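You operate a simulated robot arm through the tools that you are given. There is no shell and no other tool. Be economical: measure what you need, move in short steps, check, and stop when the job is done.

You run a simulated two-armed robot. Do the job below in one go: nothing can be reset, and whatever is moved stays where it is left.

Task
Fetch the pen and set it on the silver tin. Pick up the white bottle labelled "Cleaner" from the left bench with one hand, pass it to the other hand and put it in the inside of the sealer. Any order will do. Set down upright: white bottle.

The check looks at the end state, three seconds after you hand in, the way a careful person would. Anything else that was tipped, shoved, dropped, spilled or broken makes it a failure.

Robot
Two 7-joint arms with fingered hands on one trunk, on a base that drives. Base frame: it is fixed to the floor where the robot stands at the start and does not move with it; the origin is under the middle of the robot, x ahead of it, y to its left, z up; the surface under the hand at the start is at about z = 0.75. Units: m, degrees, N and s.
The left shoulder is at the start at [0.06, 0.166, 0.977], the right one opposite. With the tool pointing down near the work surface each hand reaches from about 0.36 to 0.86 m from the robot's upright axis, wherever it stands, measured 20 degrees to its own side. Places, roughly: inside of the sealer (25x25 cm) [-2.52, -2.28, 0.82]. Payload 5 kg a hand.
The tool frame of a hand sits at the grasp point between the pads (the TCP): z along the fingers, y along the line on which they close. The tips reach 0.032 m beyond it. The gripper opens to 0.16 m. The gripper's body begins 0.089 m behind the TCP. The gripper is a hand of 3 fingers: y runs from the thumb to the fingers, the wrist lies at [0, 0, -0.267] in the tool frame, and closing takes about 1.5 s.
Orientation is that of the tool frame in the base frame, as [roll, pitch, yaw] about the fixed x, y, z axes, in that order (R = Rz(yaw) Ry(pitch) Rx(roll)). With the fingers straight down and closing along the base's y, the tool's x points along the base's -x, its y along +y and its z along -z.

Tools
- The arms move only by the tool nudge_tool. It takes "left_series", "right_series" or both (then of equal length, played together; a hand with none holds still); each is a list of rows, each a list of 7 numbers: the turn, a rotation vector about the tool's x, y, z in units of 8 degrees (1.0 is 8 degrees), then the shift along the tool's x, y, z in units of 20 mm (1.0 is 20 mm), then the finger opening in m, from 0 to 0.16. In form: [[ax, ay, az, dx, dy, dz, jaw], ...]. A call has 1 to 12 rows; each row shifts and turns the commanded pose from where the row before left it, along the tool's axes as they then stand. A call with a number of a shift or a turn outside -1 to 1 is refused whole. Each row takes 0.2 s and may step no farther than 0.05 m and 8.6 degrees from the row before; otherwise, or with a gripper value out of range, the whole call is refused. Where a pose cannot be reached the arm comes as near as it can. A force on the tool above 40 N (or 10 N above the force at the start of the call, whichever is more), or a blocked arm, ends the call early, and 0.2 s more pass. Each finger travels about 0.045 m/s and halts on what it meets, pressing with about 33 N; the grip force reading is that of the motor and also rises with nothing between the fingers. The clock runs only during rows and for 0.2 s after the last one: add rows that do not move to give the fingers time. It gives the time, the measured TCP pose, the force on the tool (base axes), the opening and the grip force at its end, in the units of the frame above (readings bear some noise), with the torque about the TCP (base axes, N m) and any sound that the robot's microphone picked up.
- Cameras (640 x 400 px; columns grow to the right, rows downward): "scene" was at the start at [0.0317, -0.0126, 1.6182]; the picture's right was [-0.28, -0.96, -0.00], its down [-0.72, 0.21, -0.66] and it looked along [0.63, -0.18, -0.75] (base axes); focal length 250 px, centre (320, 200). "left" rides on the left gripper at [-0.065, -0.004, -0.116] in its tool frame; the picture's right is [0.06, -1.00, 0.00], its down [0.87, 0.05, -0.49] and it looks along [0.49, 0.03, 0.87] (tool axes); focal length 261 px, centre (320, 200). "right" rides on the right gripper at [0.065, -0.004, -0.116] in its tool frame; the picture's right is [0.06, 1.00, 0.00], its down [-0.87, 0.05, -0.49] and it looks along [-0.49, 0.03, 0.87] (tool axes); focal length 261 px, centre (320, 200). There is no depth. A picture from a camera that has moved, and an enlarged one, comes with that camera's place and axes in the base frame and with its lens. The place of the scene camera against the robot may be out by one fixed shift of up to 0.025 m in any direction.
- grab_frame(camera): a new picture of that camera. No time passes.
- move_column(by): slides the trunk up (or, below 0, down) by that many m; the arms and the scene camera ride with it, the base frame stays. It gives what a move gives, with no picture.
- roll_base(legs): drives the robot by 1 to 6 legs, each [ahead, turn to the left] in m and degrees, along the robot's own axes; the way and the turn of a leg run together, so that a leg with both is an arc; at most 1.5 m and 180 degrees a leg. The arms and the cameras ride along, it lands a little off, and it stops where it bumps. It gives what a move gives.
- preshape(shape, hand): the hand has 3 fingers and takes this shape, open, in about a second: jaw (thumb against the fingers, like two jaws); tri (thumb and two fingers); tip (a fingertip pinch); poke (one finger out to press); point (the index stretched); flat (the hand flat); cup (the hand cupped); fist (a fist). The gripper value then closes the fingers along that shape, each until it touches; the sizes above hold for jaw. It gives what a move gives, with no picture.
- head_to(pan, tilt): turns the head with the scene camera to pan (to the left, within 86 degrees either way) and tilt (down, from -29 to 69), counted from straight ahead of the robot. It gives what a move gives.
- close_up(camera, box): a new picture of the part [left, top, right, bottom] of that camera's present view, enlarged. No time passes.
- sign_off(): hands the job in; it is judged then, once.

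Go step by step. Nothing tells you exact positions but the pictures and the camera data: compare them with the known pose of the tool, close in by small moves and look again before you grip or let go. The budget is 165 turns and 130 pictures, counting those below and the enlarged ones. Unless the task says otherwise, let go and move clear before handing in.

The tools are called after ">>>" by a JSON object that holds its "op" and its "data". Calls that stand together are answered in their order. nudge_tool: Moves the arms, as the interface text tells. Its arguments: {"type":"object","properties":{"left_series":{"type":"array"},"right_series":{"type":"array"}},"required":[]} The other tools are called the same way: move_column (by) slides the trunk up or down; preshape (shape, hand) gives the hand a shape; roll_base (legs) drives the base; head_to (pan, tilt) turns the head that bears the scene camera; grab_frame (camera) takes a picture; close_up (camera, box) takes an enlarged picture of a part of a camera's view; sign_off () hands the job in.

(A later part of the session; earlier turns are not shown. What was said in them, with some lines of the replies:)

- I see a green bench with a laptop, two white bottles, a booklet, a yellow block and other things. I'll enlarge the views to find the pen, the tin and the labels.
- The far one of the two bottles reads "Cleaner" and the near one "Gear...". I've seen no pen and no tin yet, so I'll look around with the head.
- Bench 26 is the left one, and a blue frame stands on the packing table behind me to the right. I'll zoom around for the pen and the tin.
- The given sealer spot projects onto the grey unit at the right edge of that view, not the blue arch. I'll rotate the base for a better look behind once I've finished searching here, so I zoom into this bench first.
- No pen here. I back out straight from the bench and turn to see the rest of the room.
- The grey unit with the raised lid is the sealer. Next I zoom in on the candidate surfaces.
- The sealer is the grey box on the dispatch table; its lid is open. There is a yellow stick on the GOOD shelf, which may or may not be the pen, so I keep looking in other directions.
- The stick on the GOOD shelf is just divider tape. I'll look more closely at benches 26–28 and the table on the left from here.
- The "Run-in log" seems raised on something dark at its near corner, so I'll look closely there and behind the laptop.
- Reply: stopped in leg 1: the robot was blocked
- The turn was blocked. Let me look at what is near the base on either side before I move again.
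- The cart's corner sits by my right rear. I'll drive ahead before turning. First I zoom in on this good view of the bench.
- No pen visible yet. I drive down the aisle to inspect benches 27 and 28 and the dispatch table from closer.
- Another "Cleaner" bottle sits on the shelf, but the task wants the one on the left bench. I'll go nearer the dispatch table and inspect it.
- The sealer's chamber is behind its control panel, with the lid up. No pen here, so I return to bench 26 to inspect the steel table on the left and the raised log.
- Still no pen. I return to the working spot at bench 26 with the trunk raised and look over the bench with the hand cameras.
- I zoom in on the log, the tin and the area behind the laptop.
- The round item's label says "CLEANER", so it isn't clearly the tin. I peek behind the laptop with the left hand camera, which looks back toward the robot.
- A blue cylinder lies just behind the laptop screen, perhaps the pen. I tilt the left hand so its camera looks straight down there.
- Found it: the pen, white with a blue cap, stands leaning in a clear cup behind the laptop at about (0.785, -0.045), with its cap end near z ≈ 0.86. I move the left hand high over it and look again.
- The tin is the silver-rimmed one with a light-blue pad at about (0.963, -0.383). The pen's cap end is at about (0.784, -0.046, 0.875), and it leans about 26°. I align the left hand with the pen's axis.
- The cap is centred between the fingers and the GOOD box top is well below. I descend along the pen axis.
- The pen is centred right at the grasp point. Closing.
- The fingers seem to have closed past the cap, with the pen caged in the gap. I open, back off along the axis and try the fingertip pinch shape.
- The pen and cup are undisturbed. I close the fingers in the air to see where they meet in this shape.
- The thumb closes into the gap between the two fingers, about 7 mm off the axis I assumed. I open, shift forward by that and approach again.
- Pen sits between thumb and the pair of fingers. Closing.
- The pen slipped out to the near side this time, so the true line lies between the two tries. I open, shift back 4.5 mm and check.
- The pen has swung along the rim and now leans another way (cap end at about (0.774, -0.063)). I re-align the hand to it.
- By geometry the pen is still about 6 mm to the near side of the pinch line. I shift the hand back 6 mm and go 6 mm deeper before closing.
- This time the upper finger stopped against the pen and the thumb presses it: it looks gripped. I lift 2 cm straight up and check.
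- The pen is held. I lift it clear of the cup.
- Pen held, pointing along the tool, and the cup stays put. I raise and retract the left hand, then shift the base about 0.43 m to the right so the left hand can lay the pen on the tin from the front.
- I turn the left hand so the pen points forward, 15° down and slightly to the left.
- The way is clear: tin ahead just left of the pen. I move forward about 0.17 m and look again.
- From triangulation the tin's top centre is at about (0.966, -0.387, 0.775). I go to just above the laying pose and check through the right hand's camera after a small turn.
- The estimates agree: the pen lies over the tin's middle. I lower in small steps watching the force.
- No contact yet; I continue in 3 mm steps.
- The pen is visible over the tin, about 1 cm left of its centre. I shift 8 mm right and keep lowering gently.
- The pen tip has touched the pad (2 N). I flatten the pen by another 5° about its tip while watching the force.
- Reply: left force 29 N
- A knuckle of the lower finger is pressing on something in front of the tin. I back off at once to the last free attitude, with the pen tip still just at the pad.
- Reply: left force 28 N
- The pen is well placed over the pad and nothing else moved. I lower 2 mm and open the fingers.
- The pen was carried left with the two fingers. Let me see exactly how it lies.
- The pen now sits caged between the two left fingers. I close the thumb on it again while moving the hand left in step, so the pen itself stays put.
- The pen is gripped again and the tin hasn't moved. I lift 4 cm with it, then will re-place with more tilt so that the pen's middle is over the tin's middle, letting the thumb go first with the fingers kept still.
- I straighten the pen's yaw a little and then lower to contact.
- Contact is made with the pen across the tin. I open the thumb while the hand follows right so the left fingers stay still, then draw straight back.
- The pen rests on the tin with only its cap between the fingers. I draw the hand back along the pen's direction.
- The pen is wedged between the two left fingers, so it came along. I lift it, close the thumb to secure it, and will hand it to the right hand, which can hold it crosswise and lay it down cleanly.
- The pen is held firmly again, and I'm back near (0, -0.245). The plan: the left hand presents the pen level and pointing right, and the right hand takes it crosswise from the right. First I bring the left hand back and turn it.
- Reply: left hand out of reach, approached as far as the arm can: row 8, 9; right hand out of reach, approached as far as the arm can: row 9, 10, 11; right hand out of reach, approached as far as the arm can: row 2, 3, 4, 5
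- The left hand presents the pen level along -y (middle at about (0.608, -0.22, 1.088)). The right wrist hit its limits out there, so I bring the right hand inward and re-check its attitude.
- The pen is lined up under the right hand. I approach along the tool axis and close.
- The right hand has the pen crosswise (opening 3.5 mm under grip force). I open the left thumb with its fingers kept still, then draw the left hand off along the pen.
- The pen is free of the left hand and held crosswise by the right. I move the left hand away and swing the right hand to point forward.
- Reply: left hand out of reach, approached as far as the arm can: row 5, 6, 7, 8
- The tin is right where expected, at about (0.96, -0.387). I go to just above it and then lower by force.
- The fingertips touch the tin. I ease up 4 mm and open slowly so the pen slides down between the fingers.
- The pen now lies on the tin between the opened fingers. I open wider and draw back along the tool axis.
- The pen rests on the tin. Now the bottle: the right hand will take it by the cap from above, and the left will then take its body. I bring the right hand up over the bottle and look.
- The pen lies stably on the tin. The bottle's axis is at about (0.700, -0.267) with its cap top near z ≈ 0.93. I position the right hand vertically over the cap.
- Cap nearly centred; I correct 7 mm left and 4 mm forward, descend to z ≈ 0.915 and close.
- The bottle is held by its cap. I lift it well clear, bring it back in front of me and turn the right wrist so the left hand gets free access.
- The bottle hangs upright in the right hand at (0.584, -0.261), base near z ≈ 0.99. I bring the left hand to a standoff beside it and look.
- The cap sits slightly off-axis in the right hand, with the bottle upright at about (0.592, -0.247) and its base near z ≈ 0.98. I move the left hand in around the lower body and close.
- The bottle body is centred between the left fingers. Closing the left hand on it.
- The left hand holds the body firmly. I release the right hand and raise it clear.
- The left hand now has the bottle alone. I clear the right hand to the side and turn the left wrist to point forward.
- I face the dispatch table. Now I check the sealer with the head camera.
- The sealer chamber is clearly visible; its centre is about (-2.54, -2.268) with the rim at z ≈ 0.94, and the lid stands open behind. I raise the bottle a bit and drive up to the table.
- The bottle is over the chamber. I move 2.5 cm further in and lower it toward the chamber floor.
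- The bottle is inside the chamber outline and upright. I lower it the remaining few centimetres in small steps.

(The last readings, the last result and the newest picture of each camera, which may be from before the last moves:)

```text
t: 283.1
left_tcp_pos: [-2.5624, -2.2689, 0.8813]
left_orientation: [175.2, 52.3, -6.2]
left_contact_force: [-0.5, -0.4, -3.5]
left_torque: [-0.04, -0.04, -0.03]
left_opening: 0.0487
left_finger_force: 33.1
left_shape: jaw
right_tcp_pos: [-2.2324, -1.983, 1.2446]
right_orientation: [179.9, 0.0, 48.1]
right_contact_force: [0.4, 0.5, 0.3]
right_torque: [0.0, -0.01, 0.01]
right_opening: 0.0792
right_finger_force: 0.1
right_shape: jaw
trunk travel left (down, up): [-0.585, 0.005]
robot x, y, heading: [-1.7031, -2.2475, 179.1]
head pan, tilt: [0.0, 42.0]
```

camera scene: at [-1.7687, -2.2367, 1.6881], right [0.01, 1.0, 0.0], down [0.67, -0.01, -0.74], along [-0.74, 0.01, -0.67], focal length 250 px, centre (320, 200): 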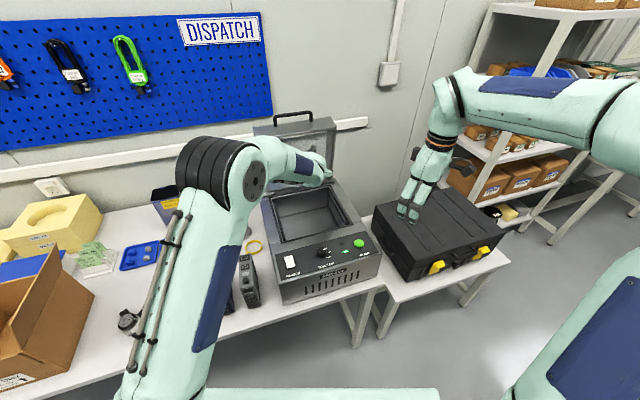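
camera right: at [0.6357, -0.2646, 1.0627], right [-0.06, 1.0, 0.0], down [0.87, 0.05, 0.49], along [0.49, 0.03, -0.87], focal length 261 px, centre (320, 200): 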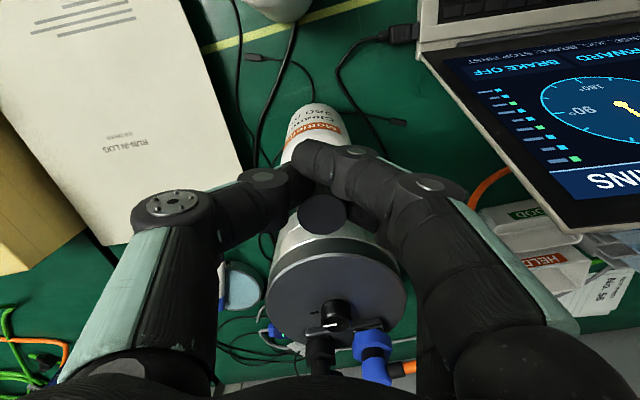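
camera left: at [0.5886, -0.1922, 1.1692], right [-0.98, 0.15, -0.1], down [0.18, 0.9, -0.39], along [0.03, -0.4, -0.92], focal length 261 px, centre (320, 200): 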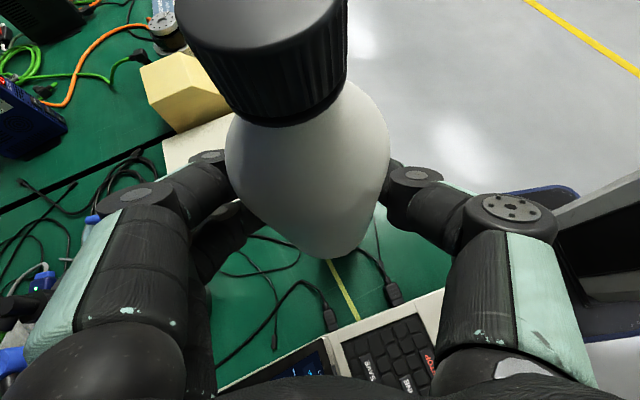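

>>> {"op": "nudge_tool", "data": {"left_series": [[0, 0, 0, 0.12, -0.01, 0.09, 0.03]]}}

>>> {"op": "nudge_tool", "data": {"left_series": [[0, 0, 0, 0.12, -0.01, 0.09, 0.03]]}}

>>> {"op": "nudge_tool", "data": {"left_series": [[0, 0, 0, 0.12, -0.01, 0.09, 0.03]]}}

>>> {"op": "nudge_tool", "data": {"left_series": [[0, 0, 0, 0.12, -0.01, 0.09, 0.03]]}}

```text
t: 283.5
left_tcp_pos: [-2.5626, -2.2682, 0.879]
left_orientation: [175.4, 52.3, -6.1]
left_contact_force: [0.0, 0.1, -2.5]
left_torque: [-0.01, -0.04, 0.01]
left_opening: 0.0491
left_finger_force: 33.5
left_shape: jaw
right_tcp_pos: [-2.233, -1.9841, 1.2454]
right_orientation: [179.9, 0.0, 48.1]
right_contact_force: [0.0, -0.1, 0.8]
right_torque: [-0.06, 0.02, 0.03]
right_opening: 0.0794
right_finger_force: 0.0
right_shape: jaw
trunk travel left (down, up): [-0.585, 0.005]
robot x, y, heading: [-1.7025, -2.2469, 179.4]
head pan, tilt: [0.0, 42.0]
```

```text
t: 283.9
left_tcp_pos: [-2.5626, -2.2691, 0.8771]
left_orientation: [175.3, 52.3, -6.1]
left_contact_force: [0.5, 0.5, -2.5]
left_torque: [-0.01, -0.03, -0.01]
left_opening: 0.0488
left_finger_force: 32.8
left_shape: jaw
right_tcp_pos: [-2.2334, -1.9854, 1.2451]
right_orientation: [-179.9, -0.1, 48.0]
right_contact_force: [0.0, 0.4, 0.0]
right_torque: [0.03, -0.01, -0.04]
right_opening: 0.0798
right_finger_force: 0.0
right_shape: jaw
trunk travel left (down, up): [-0.585, 0.005]
robot x, y, heading: [-1.6995, -2.2485, 179.4]
head pan, tilt: [0.0, 42.0]
```

```text
t: 284.3
left_tcp_pos: [-2.5618, -2.2673, 0.8746]
left_orientation: [175.3, 52.5, -6.1]
left_contact_force: [0.3, -0.7, -1.1]
left_torque: [-0.02, -0.04, 0.0]
left_opening: 0.0486
left_finger_force: 32.9
left_shape: jaw
right_tcp_pos: [-2.2334, -1.9852, 1.2443]
right_orientation: [180.0, 0.1, 48.1]
right_contact_force: [1.1, -0.5, -0.3]
right_torque: [-0.02, 0.02, -0.01]
right_opening: 0.0794
right_finger_force: 0.1
right_shape: jaw
trunk travel left (down, up): [-0.585, 0.005]
robot x, y, heading: [-1.6986, -2.247, 179.5]
head pan, tilt: [0.0, 42.0]
```

```text
t: 284.7
left_tcp_pos: [-2.5625, -2.2676, 0.8736]
left_orientation: [175.4, 52.6, -6.1]
left_contact_force: [-2.8, 0.4, 6.7]
left_torque: [-0.05, 0.0, -0.03]
left_opening: 0.0489
left_finger_force: 32.5
left_shape: jaw
right_tcp_pos: [-2.2331, -1.9858, 1.245]
right_orientation: [179.9, 0.0, 48.1]
right_contact_force: [0.6, -0.2, -1.0]
right_torque: [0.02, 0.0, 0.02]
right_opening: 0.0795
right_finger_force: 0.0
right_shape: jaw
trunk travel left (down, up): [-0.585, 0.005]
robot x, y, heading: [-1.7033, -2.2461, 179.5]
head pan, tilt: [0.0, 42.0]
```

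Floor contact felt. I check that the bottle stands upright before letting go.

>>> {"op": "close_up", "data": {"camera": "scene", "box": [270, 155, 350, 235]}}

```text
5.00 times, centred on (310, 195) of scene
camera zoom: at [-1.7679, -2.2367, 1.6882], right [0.01, 1.0, 0.0], down [0.67, -0.01, -0.74], along [-0.74, 0.01, -0.67], focal length 1250 px, centre (370, 225)
```

zoom: 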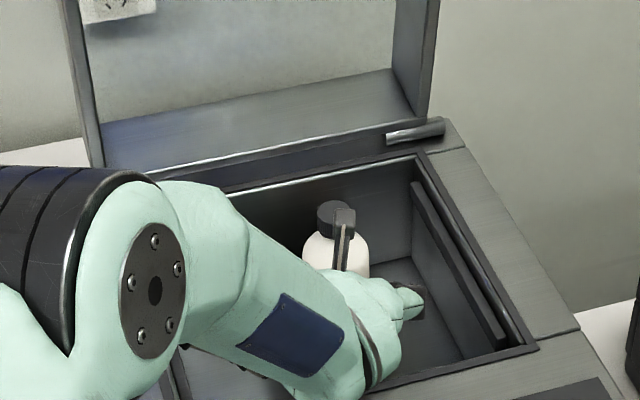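

The bottle stands upright in the chamber. I open the left hand and draw it back along its axis.

>>> {"op": "nudge_tool", "data": {"left_series": [[0, 0, 0, -0.06, 0, -0.05, 0.06], [0, 0, 0, 0, 0, 0, 0.075], [0, 0, 0, 0, 0, 0, 0.09], [0, 0, 0, 0, 0, 0, 0.105], [0, 0, 0, 0, 0, 0, 0.115], [0, 0, 0, 0, 0, 0, 0.115], [0, 0, 0, 0, 0, -0.6, 0.115], [0, 0, 0, 0, 0, -1, 0.115], [0, 0, 0, 0, 0, -1, 0.115], [0, 0, 0, 0, 0, -1, 0.115], [0, 0, 0, 0, 0, -1, 0.115], [0, 0, 0, 0, 0, -1, 0.115]]}}

>>> {"op": "nudge_tool", "data": {"left_series": [[0, 0, 0, -0.5, 0, -0.8, 0.115], [0, 0, 0, -0.5, 0, -0.8, 0.115], [0, 0, 0, -0.5, 0, -0.8, 0.115], [0, 0, 0, -0.5, 0, -0.8, 0.115], [0, 0, 0, -0.5, 0, -0.8, 0.115], [0, 0, 0, -0.5, 0, -0.8, 0.115]]}}

>>> {"op": "grab_frame", "data": {"camera": "scene"}}

```text
t: 287.3
left_tcp_pos: [-2.474, -2.2679, 0.9411]
left_orientation: [175.3, 52.2, -6.1]
left_contact_force: [-0.5, -0.2, 0.0]
left_torque: [-0.02, -0.04, 0.0]
left_opening: 0.1147
left_finger_force: 0.0
left_shape: jaw
right_tcp_pos: [-2.2329, -1.9844, 1.2449]
right_orientation: [180.0, 0.0, 48.1]
right_contact_force: [-0.1, 0.2, -0.7]
right_torque: [-0.04, -0.02, -0.01]
right_opening: 0.0793
right_finger_force: 0.1
right_shape: jaw
trunk travel left (down, up): [-0.585, 0.005]
robot x, y, heading: [-1.6961, -2.244, 179.2]
head pan, tilt: [0.0, 42.0]
```

```text
t: 288.7
left_tcp_pos: [-2.4329, -2.2641, 1.0471]
left_orientation: [175.3, 52.3, -6.1]
left_contact_force: [-0.9, 0.0, 0.3]
left_torque: [0.01, 0.02, 0.03]
left_opening: 0.1147
left_finger_force: 0.1
left_shape: jaw
right_tcp_pos: [-2.2328, -1.9841, 1.2449]
right_orientation: [180.0, 0.0, 48.1]
right_contact_force: [0.8, -0.9, -0.8]
right_torque: [0.01, 0.0, 0.02]
right_opening: 0.0795
right_finger_force: 0.0
right_shape: jaw
trunk travel left (down, up): [-0.585, 0.005]
robot x, y, heading: [-1.7011, -2.2483, 179.3]
head pan, tilt: [0.0, 42.0]
```

```text
1 pictures are left
camera scene: at [-1.7678, -2.2366, 1.688], right [0.01, 1.0, 0.0], down [0.67, -0.01, -0.74], along [-0.74, 0.01, -0.67], focal length 250 px, centre (320, 200)
```

scene: 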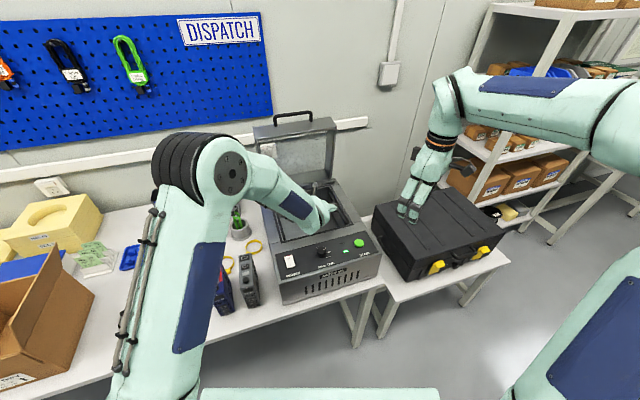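

I raise the hand fully, back away, and take the last look.

>>> {"op": "nudge_tool", "data": {"left_series": [[0, 0, 0, -0.79, 0.05, -0.61, 0.115], [0, 0, 0, -0.79, 0.05, -0.61, 0.115], [0, 0, 0, -0.79, 0.05, -0.61, 0.115], [0, 0, 0, -0.79, 0.05, -0.61, 0.115], [0, 0, 0, -0.79, 0.05, -0.61, 0.115]]}}

>>> {"op": "roll_base", "data": {"legs": [[-0.45, 0]]}}

>>> {"op": "head_to", "data": {"pan": 0, "tilt": 34}}

>>> {"op": "close_up", "data": {"camera": "scene", "box": [240, 120, 400, 240]}}

```text
t: 289.9
left_tcp_pos: [-2.4334, -2.2646, 1.1488]
left_orientation: [175.2, 52.4, -6.0]
left_contact_force: [0.3, -0.6, -0.8]
left_torque: [0.02, 0.02, 0.01]
left_opening: 0.1146
left_finger_force: 0.1
left_shape: jaw
right_tcp_pos: [-2.233, -1.9841, 1.2462]
right_orientation: [-179.9, 0.0, 48.1]
right_contact_force: [0.5, 0.2, 0.7]
right_torque: [0.0, -0.01, 0.0]
right_opening: 0.0792
right_finger_force: 0.1
right_shape: jaw
trunk travel left (down, up): [-0.585, 0.005]
robot x, y, heading: [-1.6997, -2.2488, 179.4]
head pan, tilt: [0.0, 42.0]
```

```text
t: 292.6
left_tcp_pos: [-1.9855, -2.2689, 1.1476]
left_orientation: [175.2, 52.4, -6.2]
left_contact_force: [0.6, 0.5, -0.5]
left_torque: [0.03, 0.01, -0.02]
left_opening: 0.1146
left_finger_force: 0.1
left_shape: jaw
right_tcp_pos: [-1.7825, -1.9872, 1.2451]
right_orientation: [-180.0, 0.0, 48.1]
right_contact_force: [-0.1, 0.2, 0.4]
right_torque: [0.01, 0.02, 0.01]
right_opening: 0.0795
right_finger_force: 0.2
right_shape: jaw
trunk travel left (down, up): [-0.585, 0.005]
robot x, y, heading: [-1.2552, -2.2528, 179.3]
head pan, tilt: [0.0, 42.0]
```

```text
t: 293.3
left_tcp_pos: [-1.9855, -2.2687, 1.1469]
left_orientation: [175.3, 52.4, -6.2]
left_contact_force: [-0.4, 0.3, 0.7]
left_torque: [0.03, -0.02, 0.02]
left_opening: 0.1145
left_finger_force: 0.1
left_shape: jaw
right_tcp_pos: [-1.7851, -1.9888, 1.2457]
right_orientation: [-180.0, 0.0, 48.0]
right_contact_force: [-0.1, 0.2, 0.0]
right_torque: [0.01, -0.02, -0.02]
right_opening: 0.0795
right_finger_force: 0.1
right_shape: jaw
trunk travel left (down, up): [-0.585, 0.005]
robot x, y, heading: [-1.254, -2.2477, 179.6]
head pan, tilt: [0.0, 34.0]
```

```text
3.33 times, centred on (320, 180) of scene
camera zoom: at [-1.3251, -2.2413, 1.7], right [0.01, 1.0, 0.0], down [0.56, -0.01, -0.83], along [-0.83, 0.01, -0.56], focal length 833 px, centre (320, 267)
```

zoom: 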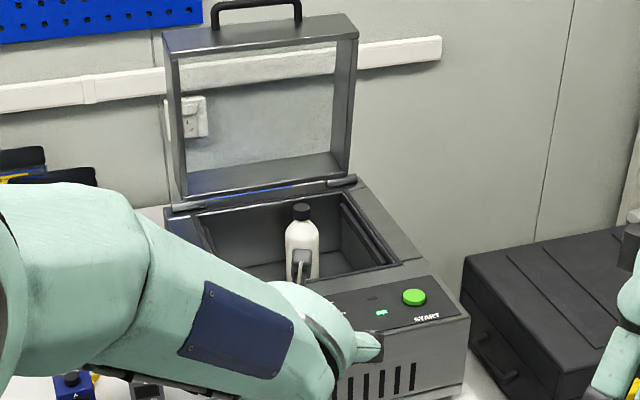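

The bottle stands upright inside the sealer, the pen lies on the silver tin, and both hands are clear and empty.

>>> {"op": "sign_off", "data": {}}

```text
The job is handed in.
```

I finished both parts and handed the job in: the pen is lying on the silver tin, and the white "Cleaner" bottle from the left bench is standing upright in the sealer's chamber.

- **Pen:** It was in a clear cup behind the laptop on bench 26. My first attempts to lay it down failed because it wedged between the left hand's fingers. I passed it to the right hand, which laid it across the tin. During those tries I pressed on the bench with up to about 28 N and on the tin with up to about 16 N. Neither the tin nor anything else moved in the pictures I took.
- **Bottle:** The right hand lifted it by the cap and passed it directly to the left hand, which set it down in the sealer. My last picture shows it upright with both hands clear.
- **Not checked:** I did not get a clear picture of the cup after lifting the pen out of it. The robot also bumped something once while turning near the cart and stopped. The cart and its load looked undisturbed in the picture I took next.
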